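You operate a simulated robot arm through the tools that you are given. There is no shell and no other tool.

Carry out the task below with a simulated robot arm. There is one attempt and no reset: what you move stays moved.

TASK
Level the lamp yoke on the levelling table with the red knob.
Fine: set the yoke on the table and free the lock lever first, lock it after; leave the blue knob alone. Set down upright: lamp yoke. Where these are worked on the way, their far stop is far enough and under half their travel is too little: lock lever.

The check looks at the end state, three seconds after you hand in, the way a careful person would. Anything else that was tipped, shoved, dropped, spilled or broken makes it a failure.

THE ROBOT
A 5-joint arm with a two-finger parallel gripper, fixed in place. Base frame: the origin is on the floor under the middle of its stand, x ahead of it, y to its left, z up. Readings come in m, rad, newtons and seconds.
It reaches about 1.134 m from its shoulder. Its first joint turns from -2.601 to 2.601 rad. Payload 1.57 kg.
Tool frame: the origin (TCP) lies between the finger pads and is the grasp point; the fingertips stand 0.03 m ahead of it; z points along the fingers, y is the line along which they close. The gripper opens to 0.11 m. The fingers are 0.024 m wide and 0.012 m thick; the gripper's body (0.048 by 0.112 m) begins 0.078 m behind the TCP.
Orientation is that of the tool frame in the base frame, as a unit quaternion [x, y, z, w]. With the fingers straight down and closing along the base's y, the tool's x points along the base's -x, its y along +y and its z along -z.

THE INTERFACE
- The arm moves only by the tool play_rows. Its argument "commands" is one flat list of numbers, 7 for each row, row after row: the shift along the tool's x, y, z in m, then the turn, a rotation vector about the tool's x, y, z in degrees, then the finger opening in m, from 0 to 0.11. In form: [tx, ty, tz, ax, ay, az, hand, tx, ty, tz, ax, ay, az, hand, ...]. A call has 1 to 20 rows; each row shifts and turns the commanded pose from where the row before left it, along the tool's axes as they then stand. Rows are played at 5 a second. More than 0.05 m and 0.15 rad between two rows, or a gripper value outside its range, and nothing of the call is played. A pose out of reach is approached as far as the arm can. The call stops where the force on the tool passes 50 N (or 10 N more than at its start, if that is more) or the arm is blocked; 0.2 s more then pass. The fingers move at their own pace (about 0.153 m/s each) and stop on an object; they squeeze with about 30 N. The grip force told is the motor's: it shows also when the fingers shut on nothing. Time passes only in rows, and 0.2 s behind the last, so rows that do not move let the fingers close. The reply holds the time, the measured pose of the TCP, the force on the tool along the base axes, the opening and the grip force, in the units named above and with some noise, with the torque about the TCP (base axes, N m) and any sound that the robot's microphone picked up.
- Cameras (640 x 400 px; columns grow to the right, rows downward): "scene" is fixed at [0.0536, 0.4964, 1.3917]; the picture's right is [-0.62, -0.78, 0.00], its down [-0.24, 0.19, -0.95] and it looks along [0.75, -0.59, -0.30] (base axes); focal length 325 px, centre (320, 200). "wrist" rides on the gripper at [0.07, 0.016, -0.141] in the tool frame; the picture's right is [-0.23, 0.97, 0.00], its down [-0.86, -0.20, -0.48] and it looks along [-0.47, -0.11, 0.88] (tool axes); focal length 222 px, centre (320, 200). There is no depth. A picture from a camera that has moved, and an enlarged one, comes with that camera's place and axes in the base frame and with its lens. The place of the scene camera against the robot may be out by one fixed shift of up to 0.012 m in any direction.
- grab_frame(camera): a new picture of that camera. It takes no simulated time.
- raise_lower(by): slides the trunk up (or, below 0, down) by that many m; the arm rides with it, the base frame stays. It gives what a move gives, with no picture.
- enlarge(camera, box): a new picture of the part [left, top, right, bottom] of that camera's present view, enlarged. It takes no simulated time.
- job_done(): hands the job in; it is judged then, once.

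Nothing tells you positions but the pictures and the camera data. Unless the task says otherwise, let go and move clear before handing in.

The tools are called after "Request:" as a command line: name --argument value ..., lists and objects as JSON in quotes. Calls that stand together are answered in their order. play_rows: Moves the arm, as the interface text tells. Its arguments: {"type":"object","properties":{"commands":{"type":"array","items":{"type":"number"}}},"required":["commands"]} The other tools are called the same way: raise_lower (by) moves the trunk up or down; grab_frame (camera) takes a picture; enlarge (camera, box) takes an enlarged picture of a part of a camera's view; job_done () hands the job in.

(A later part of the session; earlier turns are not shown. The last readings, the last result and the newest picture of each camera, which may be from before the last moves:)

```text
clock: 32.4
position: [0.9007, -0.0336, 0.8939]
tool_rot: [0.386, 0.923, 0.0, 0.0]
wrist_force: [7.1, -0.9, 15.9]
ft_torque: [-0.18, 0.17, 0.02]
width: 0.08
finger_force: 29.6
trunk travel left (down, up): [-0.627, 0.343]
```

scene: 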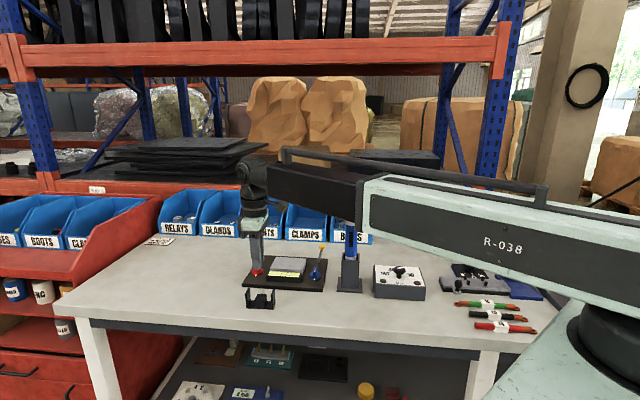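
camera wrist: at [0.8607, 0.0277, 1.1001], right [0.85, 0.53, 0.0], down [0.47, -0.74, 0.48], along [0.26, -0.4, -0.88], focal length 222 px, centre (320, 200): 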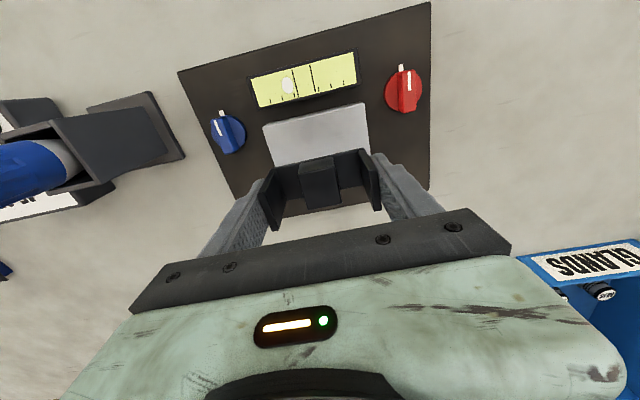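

Contact at about 16 N. I'll ease up 1 mm, then open the fingers.

Request:
raise_lower --by -0.0

Request:
raise_lower --by 0.001

Request:
play_rows --commands '[0, 0, 0, 0, 0, 0, 0.085, 0, 0, 0, 0, 0, 0, 0.1, 0, 0, 0, 0, 0, 0, 0.1, 0, 0, 0, 0, 0, 0, 0.1]'

Request:
enlarge --camera "scene" --box '[250, 220, 314, 280]'

Request:
enlarge --camera "wrist" --box '[170, 0, 440, 220]'

```text
clock: 32.9
position: [0.9003, -0.0335, 0.8938]
tool_rot: [0.386, 0.922, 0.0, 0.001]
wrist_force: [8.3, -0.6, 18.2]
ft_torque: [-0.09, 0.0, 0.0]
width: 0.0798
finger_force: 30.0
trunk travel left (down, up): [-0.627, 0.343]
```

```text
clock: 33.4
position: [0.9004, -0.0343, 0.8949]
tool_rot: [0.386, 0.923, 0.0, 0.001]
wrist_force: [0.2, 0.2, 5.4]
ft_torque: [0.16, -0.25, -0.01]
width: 0.0798
finger_force: 29.8
trunk travel left (down, up): [-0.628, 0.342]
```

```text
clock: 34.4
position: [0.9014, -0.0338, 0.8958]
tool_rot: [0.386, 0.922, 0.0, 0.0]
wrist_force: [1.0, 0.3, 0.1]
ft_torque: [0.0, -0.04, -0.02]
width: 0.1
finger_force: 0.1
trunk travel left (down, up): [-0.628, 0.342]
```

```text
6.67 times, centred on (282, 250) of scene
camera zoom: at [0.0536, 0.4964, 1.3917], right [-0.62, -0.78, 0.0], down [-0.24, 0.19, -0.95], along [0.75, -0.59, -0.3], focal length 2166 px, centre (573, -133)
```

zoom: 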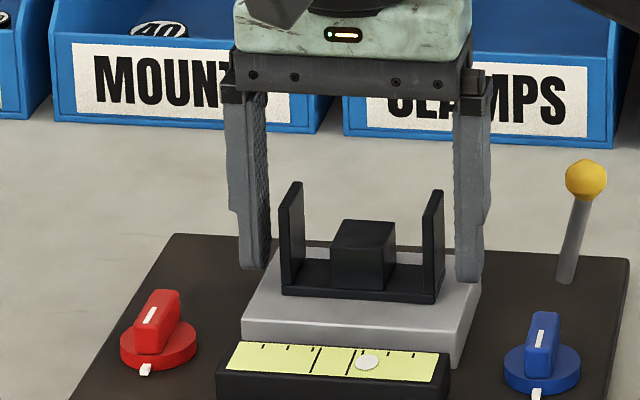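

```text
1.82 times, centred on (305, 110) of wrist
camera zoom: at [0.8619, 0.0286, 1.0362], right [0.85, 0.52, 0.0], down [0.46, -0.75, 0.48], along [0.25, -0.41, -0.88], focal length 404 px, centre (347, 364)
```

zoom: 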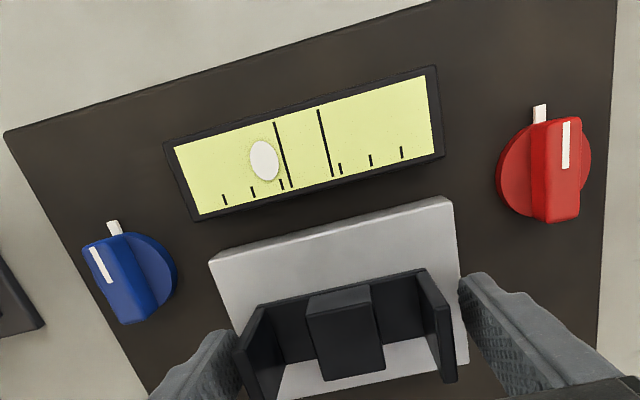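

The yoke stands upright on the platform and is released. I'll raise straight up and then look at the lever.

Request:
raise_lower --by 0.13

Request:
grab_frame --camera "wrist"

Request:
enlarge --camera "scene" --box '[230, 220, 358, 300]'

```text
clock: 36.0
position: [0.9005, -0.0327, 1.0235]
tool_rot: [0.386, 0.923, 0.0, 0.0]
wrist_force: [0.0, -0.4, 0.5]
ft_torque: [0.0, -0.01, 0.0]
width: 0.1
finger_force: 0.2
trunk travel left (down, up): [-0.758, 0.212]
```

```text
taken
camera wrist: at [0.8619, 0.0286, 1.1661], right [0.85, 0.52, 0.0], down [0.46, -0.75, 0.48], along [0.25, -0.41, -0.88], focal length 222 px, centre (320, 200)
```

wrist: 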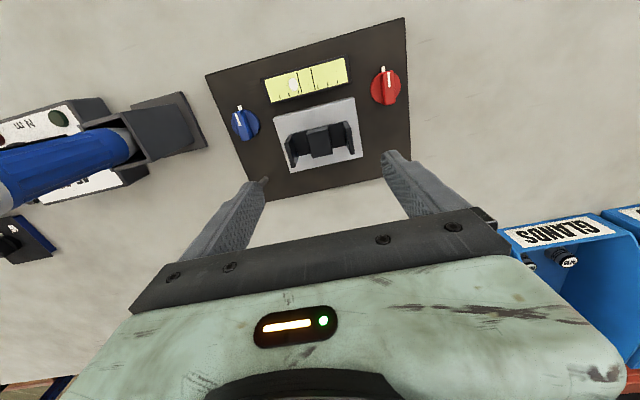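

```text
5.00 times, centred on (294, 260) of scene
camera zoom: at [0.0536, 0.4964, 1.3917], right [-0.62, -0.78, 0.0], down [-0.24, 0.19, -0.95], along [0.75, -0.59, -0.3], focal length 1624 px, centre (450, -100)
```

zoom: 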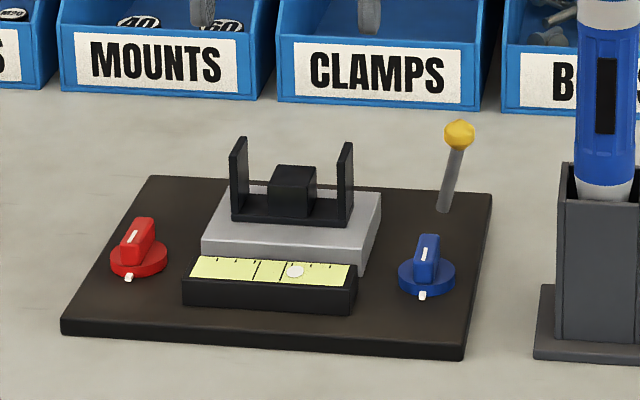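

The yoke placement looks good. Next is the lock lever at about (0.865, -0.139), leaning roughly 10° outward, away from the platform. I'll close the fingers, turn the tool so the camera stays away from the tall torch, and go over the lever for a closer look.

Request:
play_rows --commands '[0, 0, 0, 0, 0, 7.6, 0.0, 0, 0, 0, 0, 0, 7.6, 0.0, 0, 0, 0, 0, 0, 7.6, 0.0, 0, 0, 0, 0, 0, 7.6, 0.0, 0, 0, 0, 0, 0, 7.6, 0.0, 0, 0, 0, 0, 0, 7.4, 0.0, 0, 0, 0, 0, 0, 0, 0.0]'

Request:
grab_frame --camera "wrist"

Request:
grab_frame --camera "scene"

```text
clock: 37.6
position: [0.9011, -0.0334, 1.0236]
tool_rot: [0.712, 0.702, 0.0, 0.0]
wrist_force: [-0.1, -0.2, 0.4]
ft_torque: [-0.02, 0.01, 0.02]
width: 0.0002
finger_force: 21.1
trunk travel left (down, up): [-0.758, 0.212]
```

```text
taken
camera wrist: at [0.9164, 0.0367, 1.1662], right [0.97, -0.24, 0.0], down [-0.21, -0.85, 0.48], along [-0.12, -0.46, -0.88], focal length 222 px, centre (320, 200)
```

wrist: 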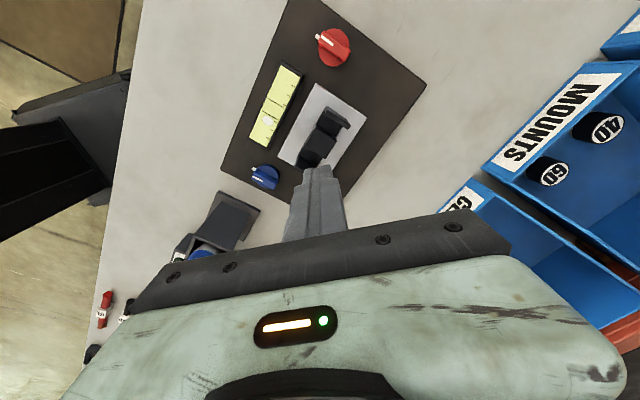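

```text
taken
```

scene: 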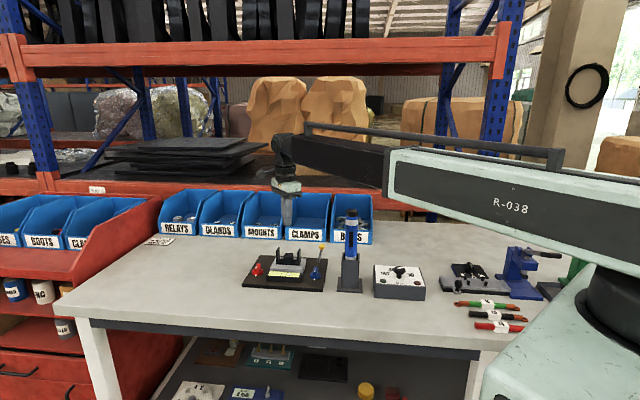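

Request:
play_rows --commands '[-0.0359, -0.0195, 0, 0, 0, 0, 0.0, -0.0359, -0.0195, 0, 0, 0, 0, 0.0, -0.0359, -0.0195, 0, 0, 0, 0, 0.0, -0.0359, -0.0195, 0, 0, 0, 0, 0.0, 0, 0, 0, 0, 0, 0, 0.0]'

Request:
grab_frame --camera "wrist"

Request:
grab_frame --camera "scene"

```text
clock: 38.8
position: [0.8208, -0.1764, 1.0245]
tool_rot: [0.711, 0.703, 0.0, 0.0]
wrist_force: [0.4, -0.1, 0.0]
ft_torque: [-0.01, 0.01, -0.01]
width: 0.0
finger_force: 21.6
trunk travel left (down, up): [-0.758, 0.212]
```

```text
taken
camera wrist: at [0.8359, -0.1061, 1.1662], right [0.97, -0.24, 0.0], down [-0.21, -0.85, 0.48], along [-0.12, -0.46, -0.88], focal length 222 px, centre (320, 200)
```

wrist: 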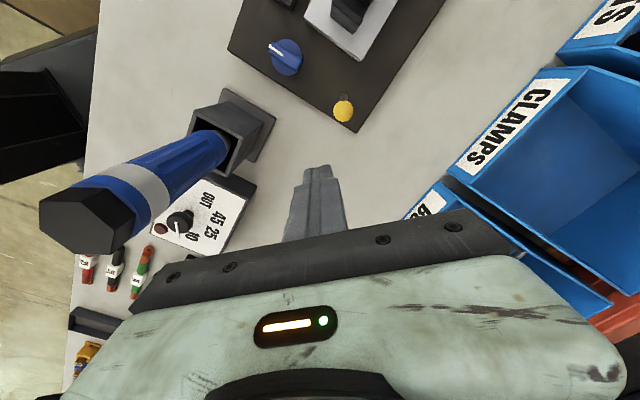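

```text
taken
```

scene: 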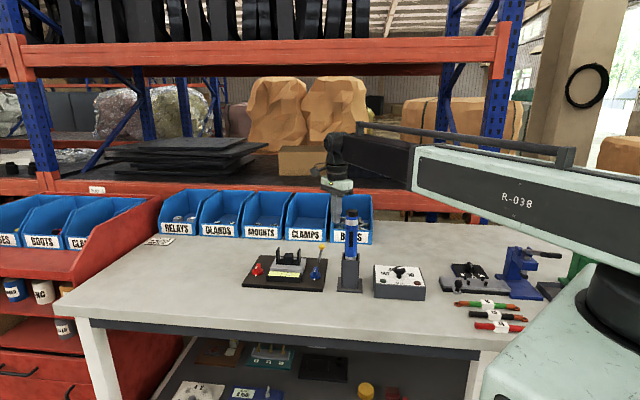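

Request:
enlarge --camera "scene" --box '[290, 110, 450, 270]'

```text
2.50 times, centred on (370, 190) of scene
camera zoom: at [0.0536, 0.4964, 1.3917], right [-0.62, -0.78, 0.0], down [-0.24, 0.19, -0.95], along [0.75, -0.59, -0.3], focal length 812 px, centre (195, 225)
```

zoom: 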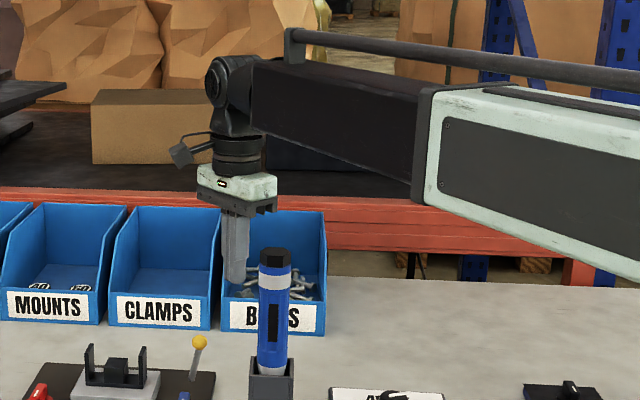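

The boom underside is about 0.135 m above the torch top at this height, so I can come down about 0.107 m and still clear it by roughly 27 mm. I'll turn 45° more so a flat finger face meets the ball, then lower beside it on the outer side.

Request:
play_rows --commands '[0, 0, 0, 0, 0, 7.5, 0.0, 0, 0, 0, 0, 0, 7.5, 0.0, 0, 0, 0, 0, 0, 7.5, 0.0, 0, 0, 0, 0, 0, 7.5, 0.0, 0, 0, 0, 0, 0, 7.5, 0.0, 0, 0, 0, 0, 0, 7.0, 0.0, 0, 0, 0, 0, 0, 0, 0.0]'

Request:
grab_frame --camera "wrist"

```text
clock: 40.4
position: [0.8205, -0.1761, 1.0239]
tool_rot: [0.925, 0.379, 0.0, 0.001]
wrist_force: [0.2, 0.6, 0.4]
ft_torque: [0.0, 0.02, 0.0]
width: 0.0001
finger_force: 21.5
trunk travel left (down, up): [-0.758, 0.212]
```

```text
taken
camera wrist: at [0.8802, -0.1377, 1.1662], right [0.52, -0.85, 0.0], down [-0.75, -0.46, 0.48], along [-0.41, -0.25, -0.88], focal length 222 px, centre (320, 200)
```

wrist: 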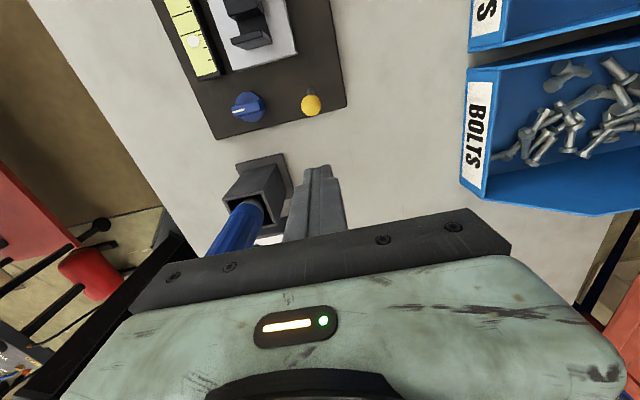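

Request:
raise_lower --by -0.09

Request:
enlarge --camera "scene" --box '[270, 150, 430, 290]'

Request:
grab_frame --camera "wrist"

```text
clock: 41.6
position: [0.8209, -0.1764, 0.9345]
tool_rot: [0.924, 0.381, 0.0, 0.0]
wrist_force: [0.0, 0.0, -0.7]
ft_torque: [-0.01, -0.04, 0.0]
width: 0.0
finger_force: 21.3
trunk travel left (down, up): [-0.668, 0.302]
```

```text
2.86 times, centred on (350, 220) of scene
camera zoom: at [0.0536, 0.4964, 1.3917], right [-0.62, -0.78, 0.0], down [-0.24, 0.19, -0.95], along [0.75, -0.59, -0.3], focal length 928 px, centre (234, 143)
```

zoom: 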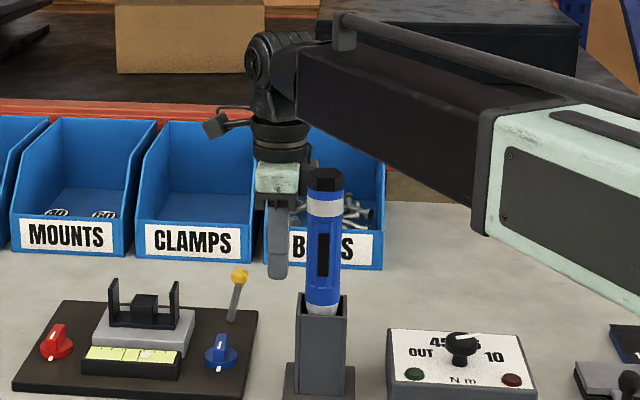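

```text
taken
camera wrist: at [0.8801, -0.1376, 1.0763], right [0.52, -0.85, 0.0], down [-0.75, -0.46, 0.48], along [-0.41, -0.25, -0.88], focal length 222 px, centre (320, 200)
```

wrist: 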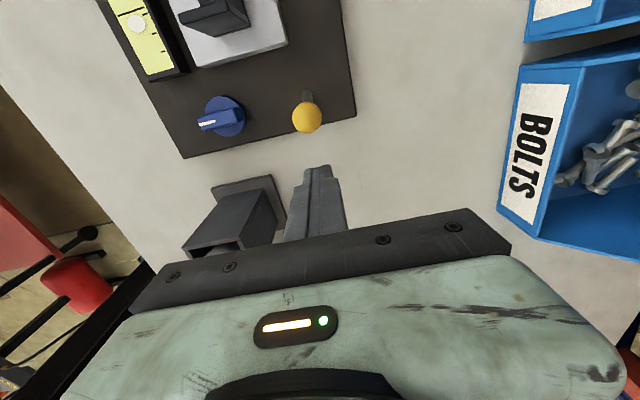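

Request:
enlarge --camera "wrist" --box '[260, 60, 360, 160]'

Request:
enlarge --camera "scene" --box '[295, 225, 345, 275]'

```text
4.00 times, centred on (310, 110) of wrist
camera zoom: at [0.8801, -0.1376, 1.0763], right [0.52, -0.85, 0.0], down [-0.75, -0.46, 0.48], along [-0.41, -0.25, -0.88], focal length 888 px, centre (360, 560)
```

zoom: 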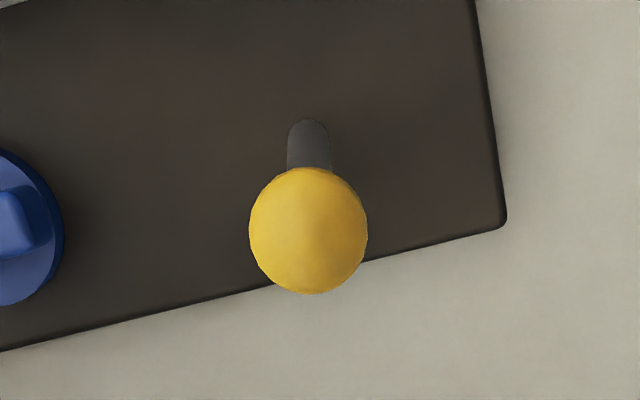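

```text
8.00 times, centred on (320, 250) of scene
camera zoom: at [0.0536, 0.4964, 1.3917], right [-0.62, -0.78, 0.0], down [-0.24, 0.19, -0.95], along [0.75, -0.59, -0.3], focal length 2599 px, centre (320, -200)
```

zoom: 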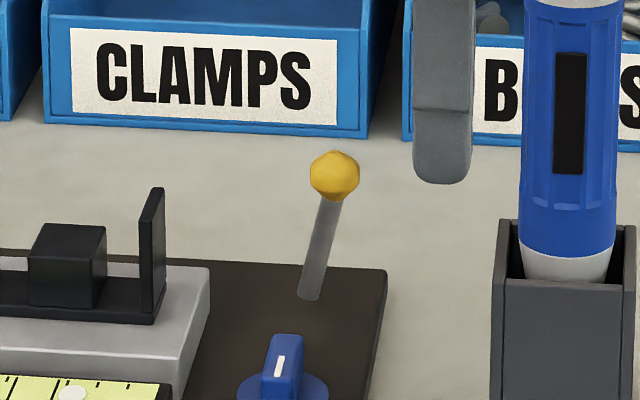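

Request:
raise_lower --by -0.018

Request:
play_rows --commands '[0.01, 0, 0, 0, 0, 0, 0.0, 0.008, 0, 0, 0, 0, 0, 0.0, 0, 0, 0, 0, 0, 0, 0.0]'

Request:
enlarge --camera "scene" --box '[280, 170, 400, 290]'

Request:
grab_frame --camera "wrist"

```text
clock: 42.3
position: [0.8202, -0.1772, 0.9175]
tool_rot: [0.925, 0.38, 0.0, 0.0]
wrist_force: [0.1, -0.2, 0.0]
ft_torque: [-0.01, -0.02, 0.02]
width: 0.0001
finger_force: 21.0
trunk travel left (down, up): [-0.65, 0.32]
```

```text
clock: 43.1
position: [0.8332, -0.1634, 0.9145]
tool_rot: [0.925, 0.38, 0.0, 0.001]
wrist_force: [-0.1, -0.1, 0.1]
ft_torque: [-0.03, 0.01, -0.02]
width: 0.0
finger_force: 21.0
trunk travel left (down, up): [-0.65, 0.32]
```

```text
3.33 times, centred on (340, 230) of scene
camera zoom: at [0.0536, 0.4964, 1.3917], right [-0.62, -0.78, 0.0], down [-0.24, 0.19, -0.95], along [0.75, -0.59, -0.3], focal length 1083 px, centre (253, 100)
```

zoom: 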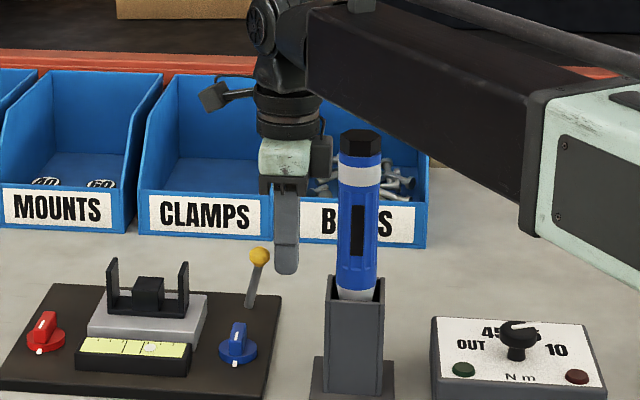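

```text
taken
camera wrist: at [0.8932, -0.1246, 1.0582], right [0.52, -0.85, 0.0], down [-0.75, -0.46, 0.48], along [-0.41, -0.25, -0.88], focal length 222 px, centre (320, 200)
```

wrist: 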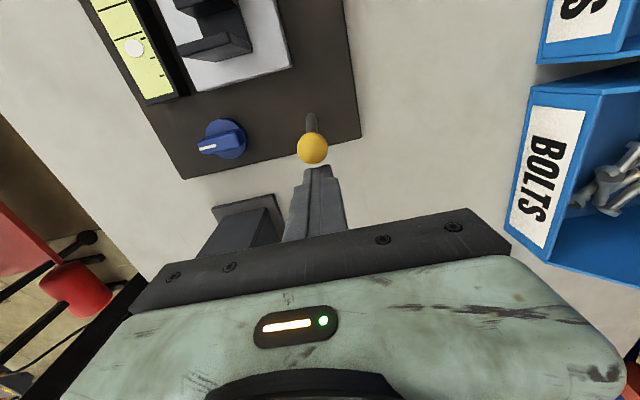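

The fingertip is just short of the ball. I'll push gently toward the platform in small steps and watch the force and the lever.

Request:
play_rows --commands '[0.004, 0, 0, 0, 0, 0, 0.0, 0.004, 0, 0, 0, 0, 0, 0.0, 0.004, 0, 0, 0, 0, 0, 0.0, 0.004, 0, 0, 0, 0, 0, 0.0]'

Request:
enlarge --camera "scene" --box '[295, 225, 345, 275]'

Request:
enlarge --camera "wrist" --box '[250, 60, 400, 210]'

```text
clock: 44.1
position: [0.8444, -0.1522, 0.9155]
tool_rot: [0.925, 0.38, 0.0, 0.0]
wrist_force: [-1.2, -0.8, 1.5]
ft_torque: [-0.01, 0.03, 0.01]
width: 0.0002
finger_force: 21.4
trunk travel left (down, up): [-0.65, 0.32]
```

```text
8.00 times, centred on (320, 250) of scene
camera zoom: at [0.0536, 0.4964, 1.3917], right [-0.62, -0.78, 0.0], down [-0.24, 0.19, -0.95], along [0.75, -0.59, -0.3], focal length 2599 px, centre (320, -200)
```

zoom: 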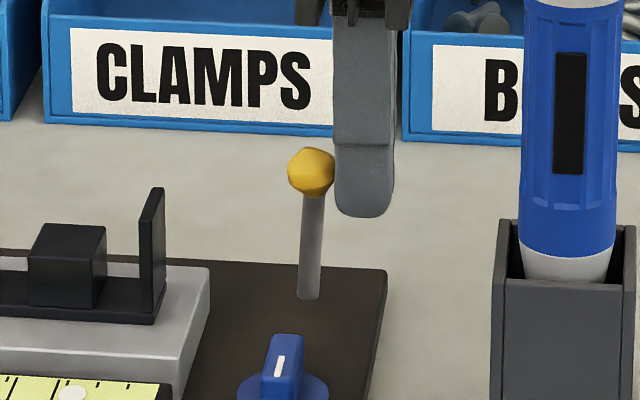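

```text
2.67 times, centred on (325, 135) of wrist
camera zoom: at [0.904, -0.1136, 1.0582], right [0.52, -0.85, 0.0], down [-0.75, -0.46, 0.48], along [-0.41, -0.25, -0.88], focal length 592 px, centre (307, 373)
```

zoom: 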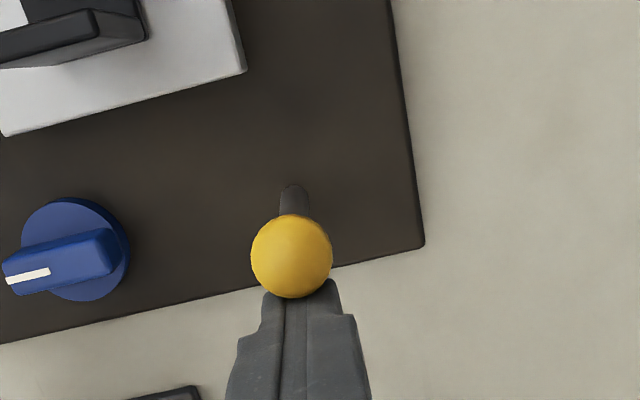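

The lever swings easily toward the platform at about 1.5 N. Continuing in small steps.

Request:
play_rows --commands '[0.004, 0, 0, 0, 0, 0, 0.0, 0.004, 0, 0, 0, 0, 0, 0.0, 0.004, 0, 0, 0, 0, 0, 0.0, 0.004, 0, 0, 0, 0, 0, 0.0]'

Request:
enlarge --camera "scene" --box '[280, 225, 340, 275]'

```text
clock: 45.1
position: [0.8565, -0.1412, 0.917]
tool_rot: [0.925, 0.38, 0.0, 0.0]
wrist_force: [0.1, -0.2, -1.1]
ft_torque: [0.0, 0.01, 0.02]
width: 0.0
finger_force: 21.3
trunk travel left (down, up): [-0.65, 0.32]
```

```text
8.00 times, centred on (310, 250) of scene
camera zoom: at [0.0536, 0.4964, 1.3917], right [-0.62, -0.78, 0.0], down [-0.24, 0.19, -0.95], along [0.75, -0.59, -0.3], focal length 2599 px, centre (400, -200)
```

zoom: 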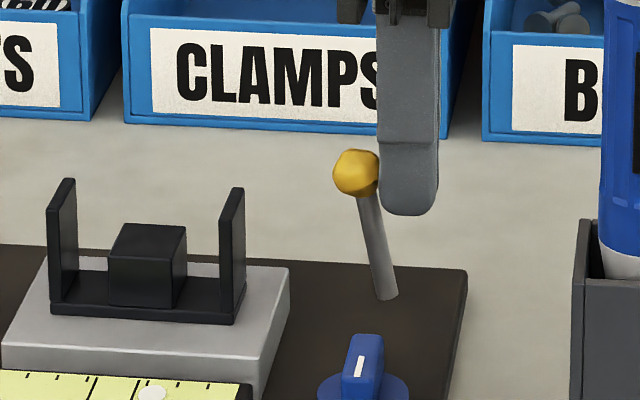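

Request:
play_rows --commands '[0.004, 0, 0, 0, 0, 0, 0.0, 0.004, 0, 0, 0, 0, 0, 0.0, 0.004, 0, 0, 0, 0, 0, 0.0]'

Request:
enlarge --camera "scene" --box '[280, 225, 340, 275]'

```text
clock: 45.9
position: [0.8641, -0.1329, 0.9181]
tool_rot: [0.925, 0.381, 0.0, 0.0]
wrist_force: [-0.6, -1.6, 0.5]
ft_torque: [0.02, 0.0, 0.0]
width: 0.0
finger_force: 21.2
trunk travel left (down, up): [-0.65, 0.32]
```

```text
8.00 times, centred on (310, 250) of scene
camera zoom: at [0.0536, 0.4964, 1.3917], right [-0.62, -0.78, 0.0], down [-0.24, 0.19, -0.95], along [0.75, -0.59, -0.3], focal length 2599 px, centre (400, -200)
```

zoom: 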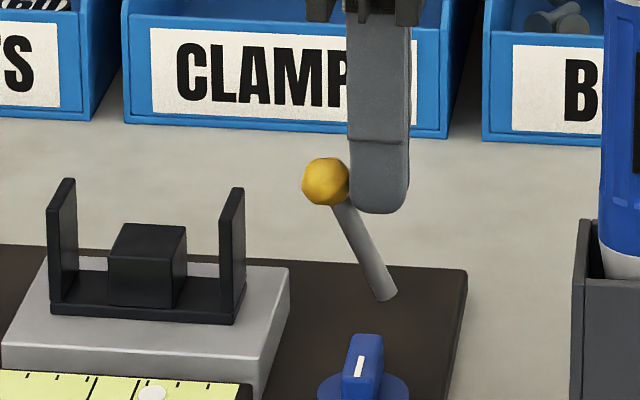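

The lever is now about 28° to the other side and still free. I'll lower slightly to keep on the dropping ball, then continue.

Request:
raise_lower --by -0.007

Request:
play_rows --commands '[0.004, 0, 0, 0, 0, 0, 0.0, 0.004, 0, 0, 0, 0, 0, 0.0]'

Request:
enlarge --camera "scene" --box '[280, 180, 380, 275]'

```text
clock: 46.5
position: [0.8636, -0.1335, 0.9104]
tool_rot: [0.925, 0.38, -0.001, 0.0]
wrist_force: [-6.0, -3.1, 2.3]
ft_torque: [-0.08, 0.2, -0.01]
width: 0.0
finger_force: 21.8
trunk travel left (down, up): [-0.643, 0.327]
```

```text
clock: 47.0
position: [0.8648, -0.1329, 0.9115]
tool_rot: [0.925, 0.379, -0.002, 0.001]
wrist_force: [-25.5, -29.8, 11.4]
ft_torque: [-0.64, 0.87, -0.21]
width: 0.0
finger_force: 21.1
trunk travel left (down, up): [-0.643, 0.327]
```

```text
4.21 times, centred on (330, 228) of scene
camera zoom: at [0.0536, 0.4964, 1.3917], right [-0.62, -0.78, 0.0], down [-0.24, 0.19, -0.95], along [0.75, -0.59, -0.3], focal length 1368 px, centre (278, 84)
```

zoom: 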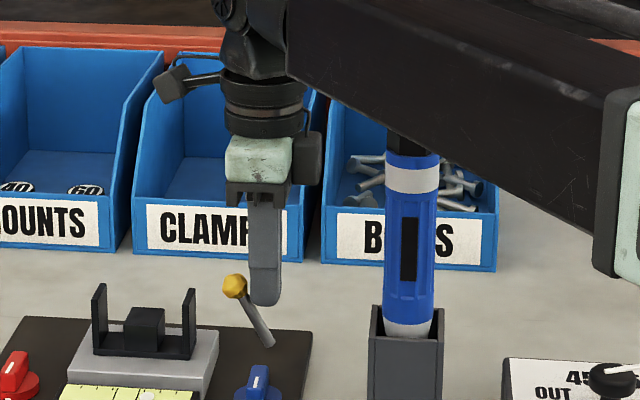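

The force rose to about 40 N with no further motion, so the lever is at its far stop, about 30° to the other side. Backing off, raising, and checking the state.

Request:
play_rows --commands '[-0.006, 0, 0, 0, 0, 0, 0.0, -0.01, 0, 0, 0, 0, 0, 0.0, -0.01, 0, 0, 0, 0, 0, 0.0, 0, 0, 0, 0, 0, 0, 0.0]'

Request:
raise_lower --by 0.11

Request:
enlarge --camera "scene" --box '[230, 220, 370, 300]'

Request:
grab_frame --camera "wrist"

```text
clock: 48.0
position: [0.8533, -0.1435, 0.9091]
tool_rot: [0.925, 0.381, 0.0, 0.0]
wrist_force: [0.1, -0.8, 0.1]
ft_torque: [0.0, 0.03, -0.01]
width: 0.0001
finger_force: 21.2
trunk travel left (down, up): [-0.643, 0.327]
```

```text
clock: 49.5
position: [0.8521, -0.1438, 1.0195]
tool_rot: [0.925, 0.381, 0.0, 0.0]
wrist_force: [-0.3, 0.0, -0.3]
ft_torque: [0.0, 0.0, 0.01]
width: 0.0001
finger_force: 21.6
trunk travel left (down, up): [-0.753, 0.217]
```

```text
4.57 times, centred on (300, 260) of scene
camera zoom: at [0.0536, 0.4964, 1.3917], right [-0.62, -0.78, 0.0], down [-0.24, 0.19, -0.95], along [0.75, -0.59, -0.3], focal length 1485 px, centre (411, -74)
```

zoom: 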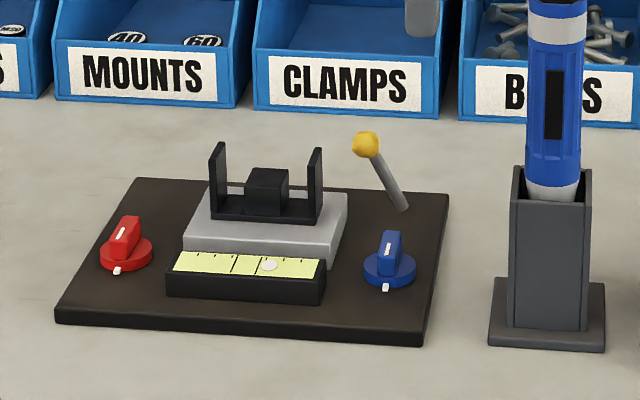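

```text
taken
camera wrist: at [0.9118, -0.1056, 1.1611], right [0.52, -0.85, 0.0], down [-0.75, -0.46, 0.48], along [-0.41, -0.25, -0.88], focal length 222 px, centre (320, 200)
```

wrist: 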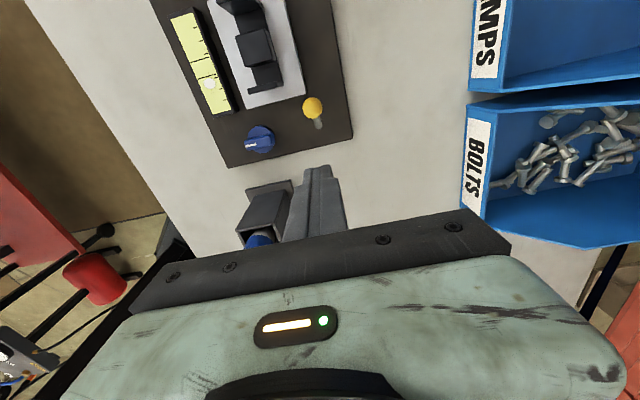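

The lever now stays leaning toward the platform (freed), and the torch and yoke are undisturbed. Next I'll turn the tool back so it closes along the plate's long axis and move above the red knob.

Request:
play_rows --commands '[0, 0, 0, 0, 0, -8.2, 0.0, 0, 0, 0, 0, 0, -8.2, 0.0, 0, 0, 0, 0, 0, -8.2, 0.0, 0, 0, 0, 0, 0, -8.2, 0.0, 0, 0, 0, 0, 0, -8.2, 0.0, 0, 0, 0, 0, 0, -8.2, 0.0, 0, 0, 0, 0, 0, -8.2, 0.0, 0, 0, 0, 0, 0, -8.2, 0.0, 0, 0, 0, 0, 0, -8.2, 0.0, 0, 0, 0, 0, 0, -8.2, 0.0, 0, 0, 0, 0, 0, -8.0, 0.0, 0.0175, 0.0404, 0, 0, 0, 0, 0.0, 0.0175, 0.0404, 0, 0, 0, 0, 0.0, 0.0175, 0.0404, 0, 0, 0, 0, 0.0, 0.0175, 0.0404, 0, 0, 0, 0, 0.0, 0.015, 0.038, 0, 0, 0, 0, 0.04, 0, 0, 0, 0, 0, 0, 0.04]'

Request:
grab_frame --camera "wrist"

Request:
grab_frame --camera "scene"

```text
clock: 53.1
position: [0.935, 0.0581, 1.0193]
tool_rot: [0.385, 0.923, 0.001, 0.0]
wrist_force: [-0.2, 0.1, 0.3]
ft_torque: [-0.02, 0.0, 0.0]
width: 0.0398
finger_force: 0.1
trunk travel left (down, up): [-0.753, 0.217]
```

```text
taken
camera wrist: at [0.8953, 0.1213, 1.1612], right [0.85, 0.52, 0.0], down [0.46, -0.75, 0.48], along [0.25, -0.41, -0.88], focal length 222 px, centre (320, 200)
```

wrist: 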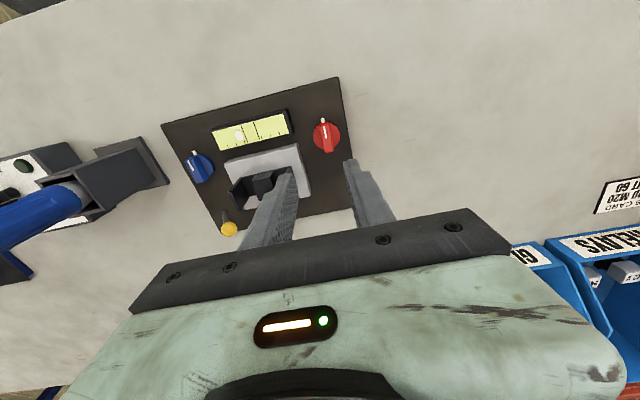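

```text
taken
```

scene: 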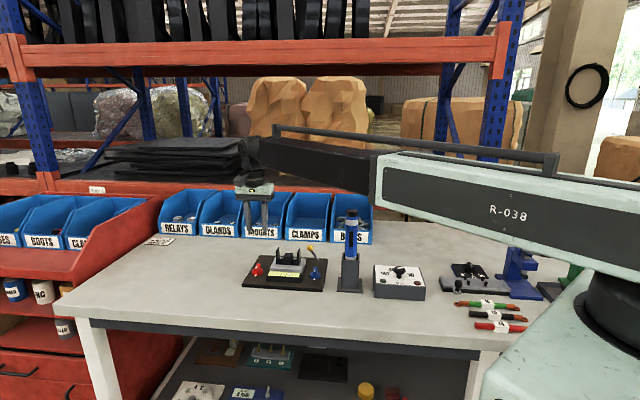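

Request:
enlarge --camera "wrist" --box '[286, 100, 366, 170]'

Request:
enlarge --camera "wrist" --box '[200, 95, 300, 165]'

Request:
enlarge --camera "scene" --box '[240, 255, 280, 285]'

```text
5.71 times, centred on (326, 135) of wrist
camera zoom: at [0.8953, 0.1213, 1.1612], right [0.85, 0.52, 0.0], down [0.46, -0.75, 0.48], along [0.25, -0.41, -0.88], focal length 1269 px, centre (286, 571)
```

zoom: 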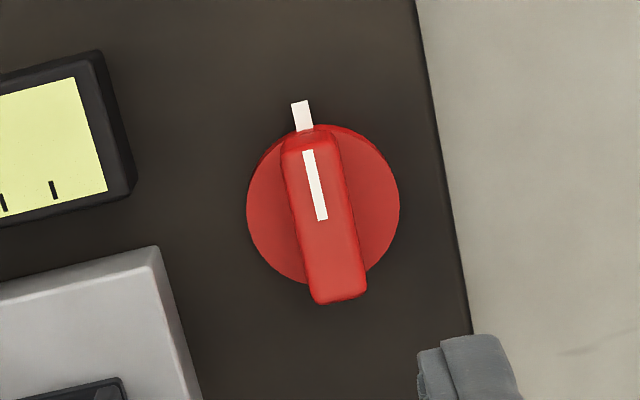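

```text
5.71 times, centred on (250, 130) of wrist
camera zoom: at [0.8953, 0.1213, 1.1612], right [0.85, 0.52, 0.0], down [0.46, -0.75, 0.48], along [0.25, -0.41, -0.88], focal length 1269 px, centre (720, 600)
```

zoom: 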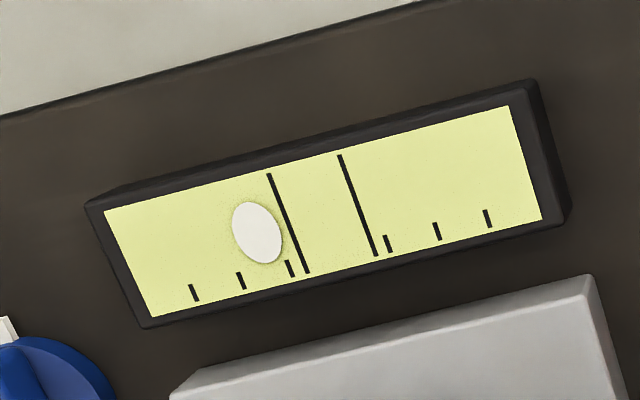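

```text
13.33 times, centred on (260, 270) of scene
camera zoom: at [0.0536, 0.4964, 1.3917], right [-0.62, -0.78, 0.0], down [-0.24, 0.19, -0.95], along [0.75, -0.59, -0.3], focal length 4332 px, centre (1120, -733)
```

zoom: 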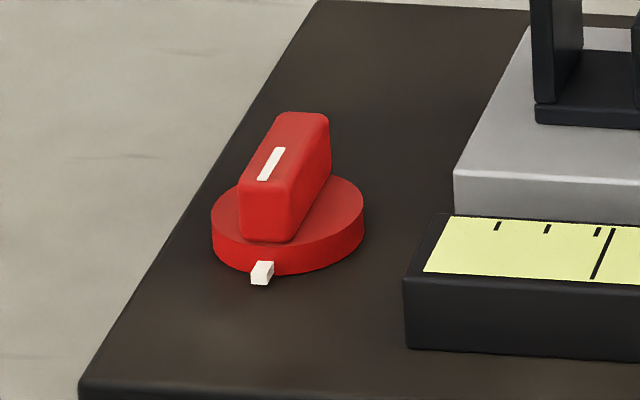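

The knob centre is at about (0.943, 0.0625), its bar is aligned with the tool, about 12.5 mm wide and with its top near 0.856. The bubble sits left of the centre lines. I'll line up and go down in steps.

Request:
play_rows --commands '[-0.0028, 0.0087, 0, 0, 0, 0, 0.04, 0, 0, 0, 0, 0, 0, 0.04]'

Request:
raise_lower --by -0.12

Request:
enlarge --camera "wrist" --box '[220, 90, 420, 240]'

Request:
enlarge --camera "scene" --box '[230, 220, 310, 290]'

```text
clock: 53.7
position: [0.9425, 0.0629, 1.0201]
tool_rot: [0.386, 0.923, 0.0, -0.001]
wrist_force: [-0.9, -0.7, 0.5]
ft_torque: [0.02, 0.02, 0.0]
width: 0.0401
finger_force: 0.1
trunk travel left (down, up): [-0.753, 0.217]
```

```text
clock: 55.2
position: [0.9416, 0.0614, 0.8991]
tool_rot: [0.385, 0.923, 0.0, 0.0]
wrist_force: [-0.5, 0.4, 0.0]
ft_torque: [-0.02, 0.0, 0.01]
width: 0.0399
finger_force: 0.1
trunk travel left (down, up): [-0.633, 0.337]
```

```text
2.67 times, centred on (320, 165) of wrist
camera zoom: at [0.9032, 0.1245, 1.0413], right [0.85, 0.52, 0.0], down [0.46, -0.75, 0.48], along [0.25, -0.41, -0.88], focal length 592 px, centre (320, 293)
```

zoom: 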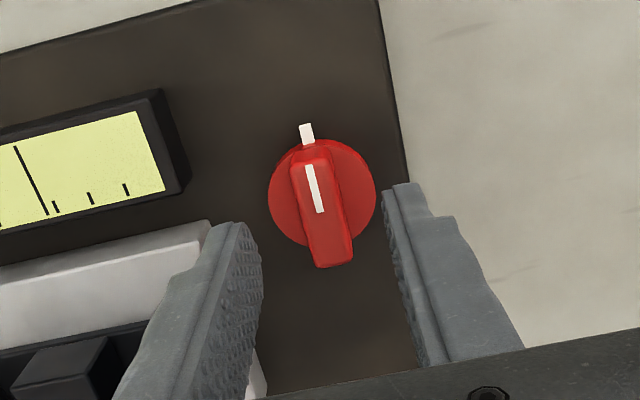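

```text
5.71 times, centred on (270, 255) of scene
camera zoom: at [0.0536, 0.4964, 1.3917], right [-0.62, -0.78, 0.0], down [-0.24, 0.19, -0.95], along [0.75, -0.59, -0.3], focal length 1856 px, centre (606, -114)
```

zoom: 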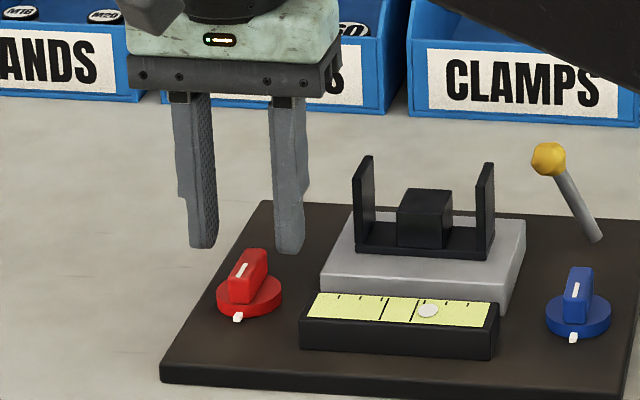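

Centred on the bar. Lowering to put the tips beside it.

Request:
raise_lower --by -0.023

Request:
raise_lower --by -0.002

Request:
enlarge --camera "scene" --box '[235, 235, 295, 285]'

Request:
enlarge --camera "wrist" --box '[220, 90, 420, 240]'

```text
clock: 55.9
position: [0.9423, 0.0627, 0.8765]
tool_rot: [0.385, 0.923, 0.0, 0.001]
wrist_force: [-0.2, 0.0, -0.4]
ft_torque: [0.01, 0.02, 0.0]
width: 0.04
finger_force: 0.0
trunk travel left (down, up): [-0.61, 0.36]
```

```text
clock: 56.4
position: [0.9411, 0.0624, 0.8739]
tool_rot: [0.385, 0.923, 0.0, -0.001]
wrist_force: [0.3, -0.3, -0.4]
ft_torque: [-0.01, -0.02, 0.0]
width: 0.0402
finger_force: 0.0
trunk travel left (down, up): [-0.608, 0.362]
```

```text
8.00 times, centred on (265, 260) of scene
camera zoom: at [0.0536, 0.4964, 1.3917], right [-0.62, -0.78, 0.0], down [-0.24, 0.19, -0.95], along [0.75, -0.59, -0.3], focal length 2599 px, centre (760, -280)
```

zoom: 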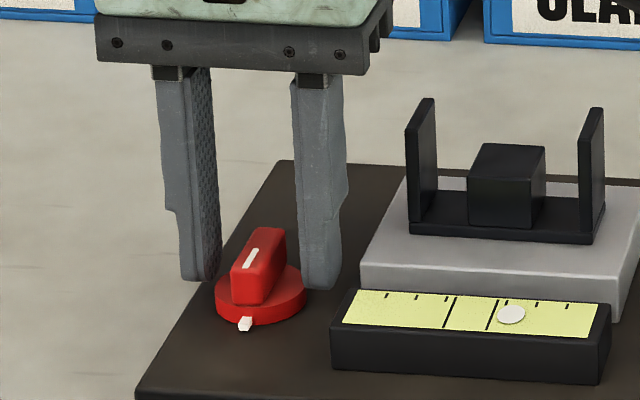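

```text
2.67 times, centred on (320, 165) of wrist
camera zoom: at [0.9033, 0.1246, 1.0162], right [0.85, 0.52, 0.0], down [0.46, -0.75, 0.48], along [0.25, -0.41, -0.88], focal length 592 px, centre (320, 293)
```

zoom: 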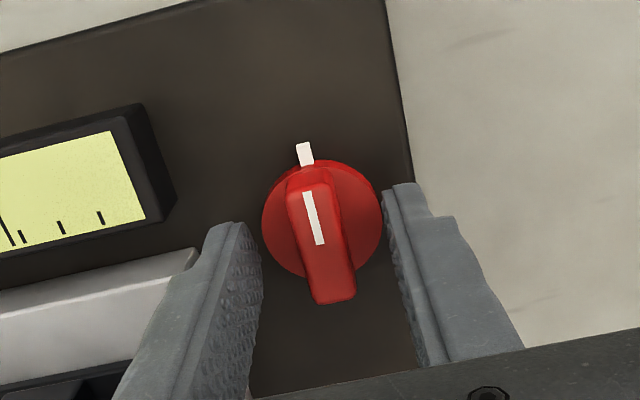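

Tips are at bar height. Closing on the bar.

Request:
play_rows --commands '[0, 0, 0, 0, 0, 0, 0.008, 0, 0, 0, 0, 0, 0, 0.008, 0, 0, 0, 0, 0, 0, 0.008]'

Request:
enlarge --camera "wrist" --box '[160, 60, 400, 230]'

Request:
enlarge --camera "scene" --box '[235, 235, 325, 295]'

```text
clock: 57.2
position: [0.9439, 0.0624, 0.8748]
tool_rot: [0.385, 0.923, 0.001, 0.0]
wrist_force: [8.4, 3.7, 5.7]
ft_torque: [0.09, -0.11, -0.01]
width: 0.0139
finger_force: 30.0
trunk travel left (down, up): [-0.608, 0.362]
```

```text
2.35 times, centred on (280, 145) of wrist
camera zoom: at [0.9036, 0.1251, 1.0161], right [0.85, 0.52, 0.0], down [0.46, -0.75, 0.48], along [0.25, -0.41, -0.88], focal length 523 px, centre (414, 329)
```

zoom: 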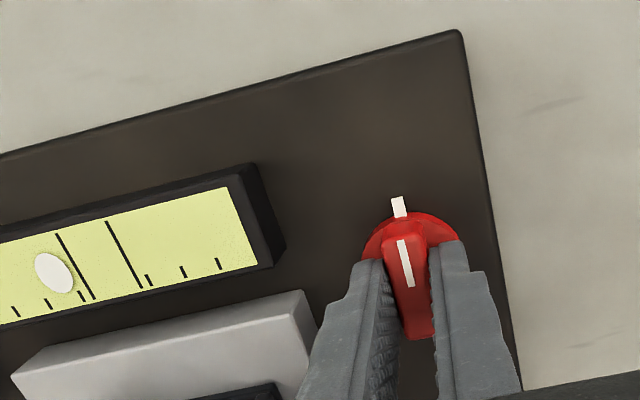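

```text
6.67 times, centred on (280, 265) of scene
camera zoom: at [0.0536, 0.4964, 1.3917], right [-0.62, -0.78, 0.0], down [-0.24, 0.19, -0.95], along [0.75, -0.59, -0.3], focal length 2166 px, centre (587, -233)
```

zoom: 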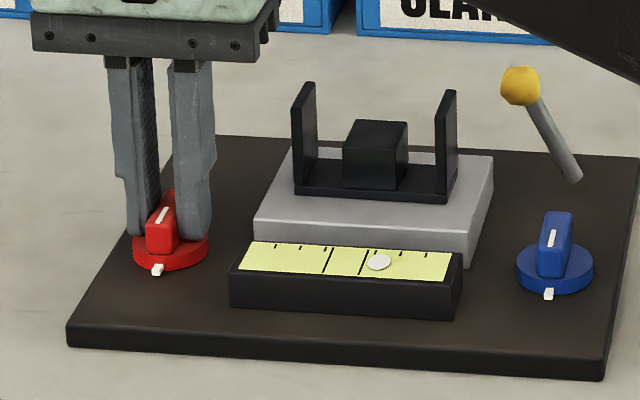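

Bar gripped, 0.0139 m. I'll turn a small amount (8°) and see how the bubble responds.

Request:
play_rows --commands '[0, 0, 0, 0, 0, 4, 0.008, 0, 0, 0, 0, 0, 4, 0.008, 0, 0, 0, 0, 0, 0, 0.008]'

Request:
enlarge --camera "wrist" --box '[160, 60, 400, 230]'

Request:
enlarge --camera "scene" --box '[235, 235, 325, 295]'

```text
clock: 58.0
position: [0.9433, 0.0631, 0.8738]
tool_rot: [0.449, 0.894, 0.0, 0.0]
wrist_force: [11.0, 3.7, 9.2]
ft_torque: [0.16, -0.2, 0.0]
width: 0.0138
finger_force: 30.2
trunk travel left (down, up): [-0.608, 0.362]
```

```text
2.35 times, centred on (280, 145) of wrist
camera zoom: at [0.9125, 0.1298, 1.0161], right [0.92, 0.4, 0.0], down [0.35, -0.81, 0.48], along [0.19, -0.44, -0.88], focal length 523 px, centre (414, 329)
```

zoom: 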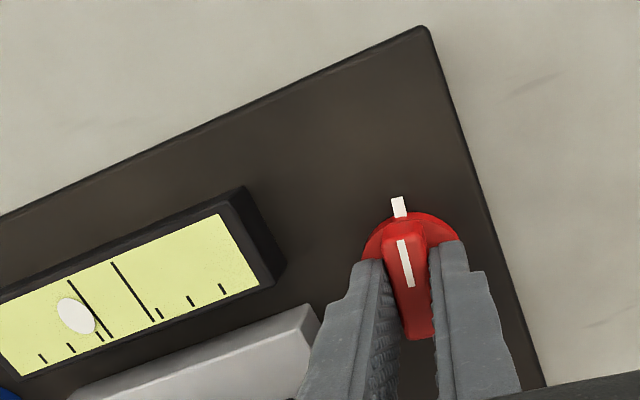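

```text
6.67 times, centred on (280, 265) of scene
camera zoom: at [0.0536, 0.4964, 1.3917], right [-0.62, -0.78, 0.0], down [-0.24, 0.19, -0.95], along [0.75, -0.59, -0.3], focal length 2166 px, centre (587, -233)
```

zoom: 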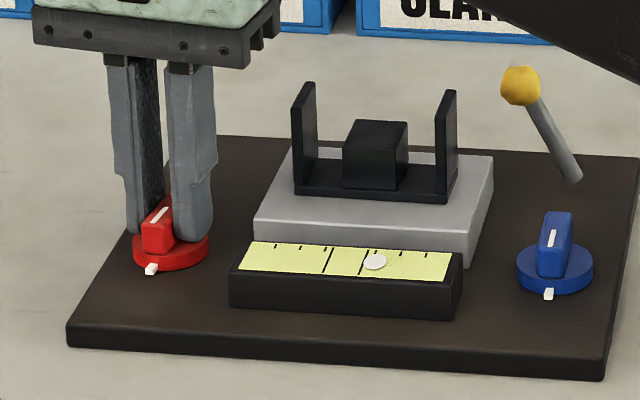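

Turning clockwise (seen from above) moves the bubble toward the centre, about 4 px per 8°. It needs roughly 50° more, so I'll continue in stages.

Request:
play_rows --commands '[0, 0, 0, 0, 0, 4, 0.008, 0, 0, 0, 0, 0, 4, 0.008, 0, 0, 0, 0, 0, 4, 0.008, 0, 0, 0, 0, 0, 4, 0.008, 0, 0, 0, 0, 0, 4, 0.008, 0, 0, 0, 0, 0, 0, 0.008]'

Request:
enlarge --camera "wrist" --box '[160, 60, 400, 230]'

Request:
enlarge --camera "scene" --box '[235, 235, 325, 295]'

```text
clock: 59.4
position: [0.942, 0.0619, 0.875]
tool_rot: [0.598, 0.802, -0.001, 0.0]
wrist_force: [16.1, 3.5, 10.8]
ft_torque: [-0.03, -0.35, -0.03]
width: 0.0139
finger_force: 29.9
trunk travel left (down, up): [-0.608, 0.362]
```

```text
2.35 times, centred on (280, 145) of wrist
camera zoom: at [0.9364, 0.1354, 1.0161], right [1.0, 0.06, 0.0], down [0.05, -0.88, 0.48], along [0.03, -0.48, -0.88], focal length 523 px, centre (414, 329)
```

zoom: 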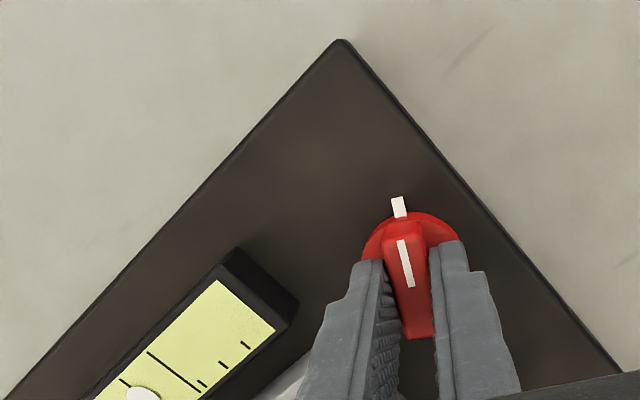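

```text
6.67 times, centred on (280, 265) of scene
camera zoom: at [0.0536, 0.4964, 1.3917], right [-0.62, -0.78, 0.0], down [-0.24, 0.19, -0.95], along [0.75, -0.59, -0.3], focal length 2166 px, centre (587, -233)
```

zoom: 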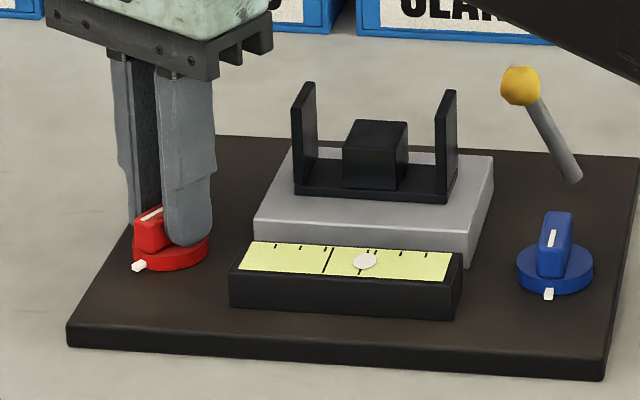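

The bubble is still moving the right way, with about 27° to go. The side load is up to 16 N, so I'll relieve it with a small recentre and then continue.

Request:
raise_lower --by 0.001

Request:
play_rows --commands '[-0.0003, 0.001, 0, 0, 0, 0, 0.008, 0, 0, 0, 0, 0, 0, 0.008]'

```text
clock: 59.9
position: [0.9419, 0.063, 0.8744]
tool_rot: [0.597, 0.802, -0.001, 0.0]
wrist_force: [9.3, 3.2, 0.8]
ft_torque: [-0.45, -0.48, -0.01]
width: 0.014
finger_force: 29.9
trunk travel left (down, up): [-0.609, 0.361]
```

```text
clock: 60.5
position: [0.9424, 0.0625, 0.8737]
tool_rot: [0.597, 0.802, -0.001, -0.001]
wrist_force: [-8.3, 3.0, -0.2]
ft_torque: [-0.49, -0.22, 0.01]
width: 0.0139
finger_force: 30.1
trunk travel left (down, up): [-0.609, 0.361]
```

Request:
play_rows --commands '[0.0001, -0.0005, 0, 0, 0, 0, 0.008, 0, 0, 0, 0, 0, 4, 0.008, 0, 0, 0, 0, 0, 4, 0.008, 0, 0, 0, 0, 0, 4, 0.008, 0, 0, 0, 0, 0, 4, 0.008, 0, 0, 0, 0, 0, 4, 0.008, 0, 0, 0, 0, 0, 0, 0.008]'

Request:
enlarge --camera "scene" --box '[235, 235, 325, 295]'

Request:
enlarge --camera "scene" --box '[263, 258, 303, 284]'

```text
clock: 62.1
position: [0.9433, 0.0627, 0.8743]
tool_rot: [0.728, 0.686, -0.001, -0.001]
wrist_force: [-18.4, -0.3, 0.1]
ft_torque: [0.3, 0.26, 0.02]
width: 0.014
finger_force: 30.4
trunk travel left (down, up): [-0.609, 0.361]
```

```text
6.67 times, centred on (280, 265) of scene
camera zoom: at [0.0536, 0.4964, 1.3917], right [-0.62, -0.78, 0.0], down [-0.24, 0.19, -0.95], along [0.75, -0.59, -0.3], focal length 2166 px, centre (587, -233)
```

zoom: 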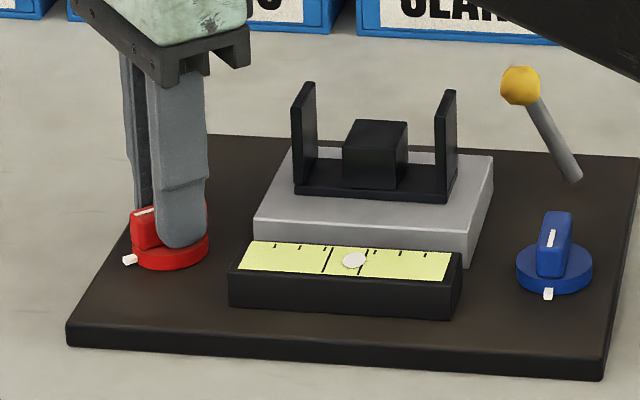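

```text
15.38 times, centred on (283, 271) of scene
camera zoom: at [0.0536, 0.4964, 1.3917], right [-0.62, -0.78, 0.0], down [-0.24, 0.19, -0.95], along [0.75, -0.59, -0.3], focal length 4998 px, centre (889, -892)
```

zoom: 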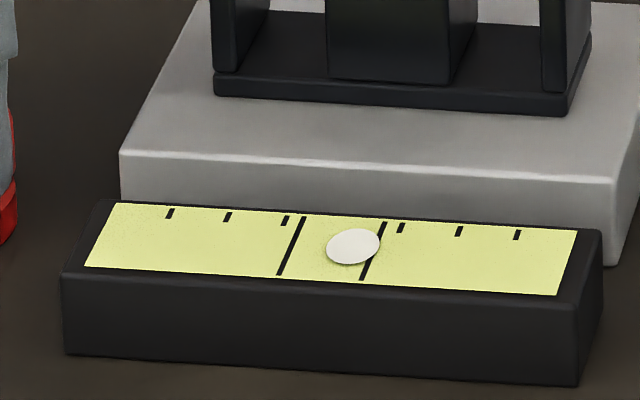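

The bubble is inside the two long lines but still right of centre. I'll relieve the side load, wait to see whether it lags, and look again.

Request:
play_rows --commands '[0, -0.001, 0, 0, 0, 0, 0.008, 0, 0, 0, 0, 0, 0, 0.008, 0, 0, 0, 0, 0, 0, 0.008, 0, 0, 0, 0, 0, 0, 0.008, 0, 0, 0, 0, 0, 0, 0.008]'

Request:
enlarge --camera "scene" --box '[263, 258, 303, 284]'

```text
clock: 63.3
position: [0.9427, 0.0624, 0.8758]
tool_rot: [0.727, 0.687, 0.0, -0.001]
wrist_force: [-6.1, -0.4, -0.2]
ft_torque: [-0.69, 0.17, 0.03]
width: 0.0138
finger_force: 29.7
trunk travel left (down, up): [-0.609, 0.361]
```

```text
15.38 times, centred on (283, 271) of scene
camera zoom: at [0.0536, 0.4964, 1.3917], right [-0.62, -0.78, 0.0], down [-0.24, 0.19, -0.95], along [0.75, -0.59, -0.3], focal length 4998 px, centre (889, -892)
```

zoom: 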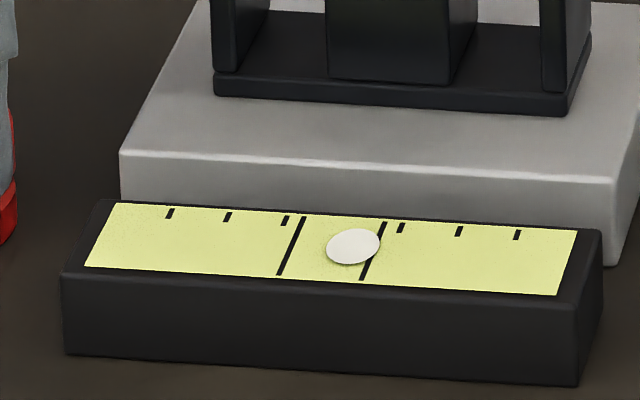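

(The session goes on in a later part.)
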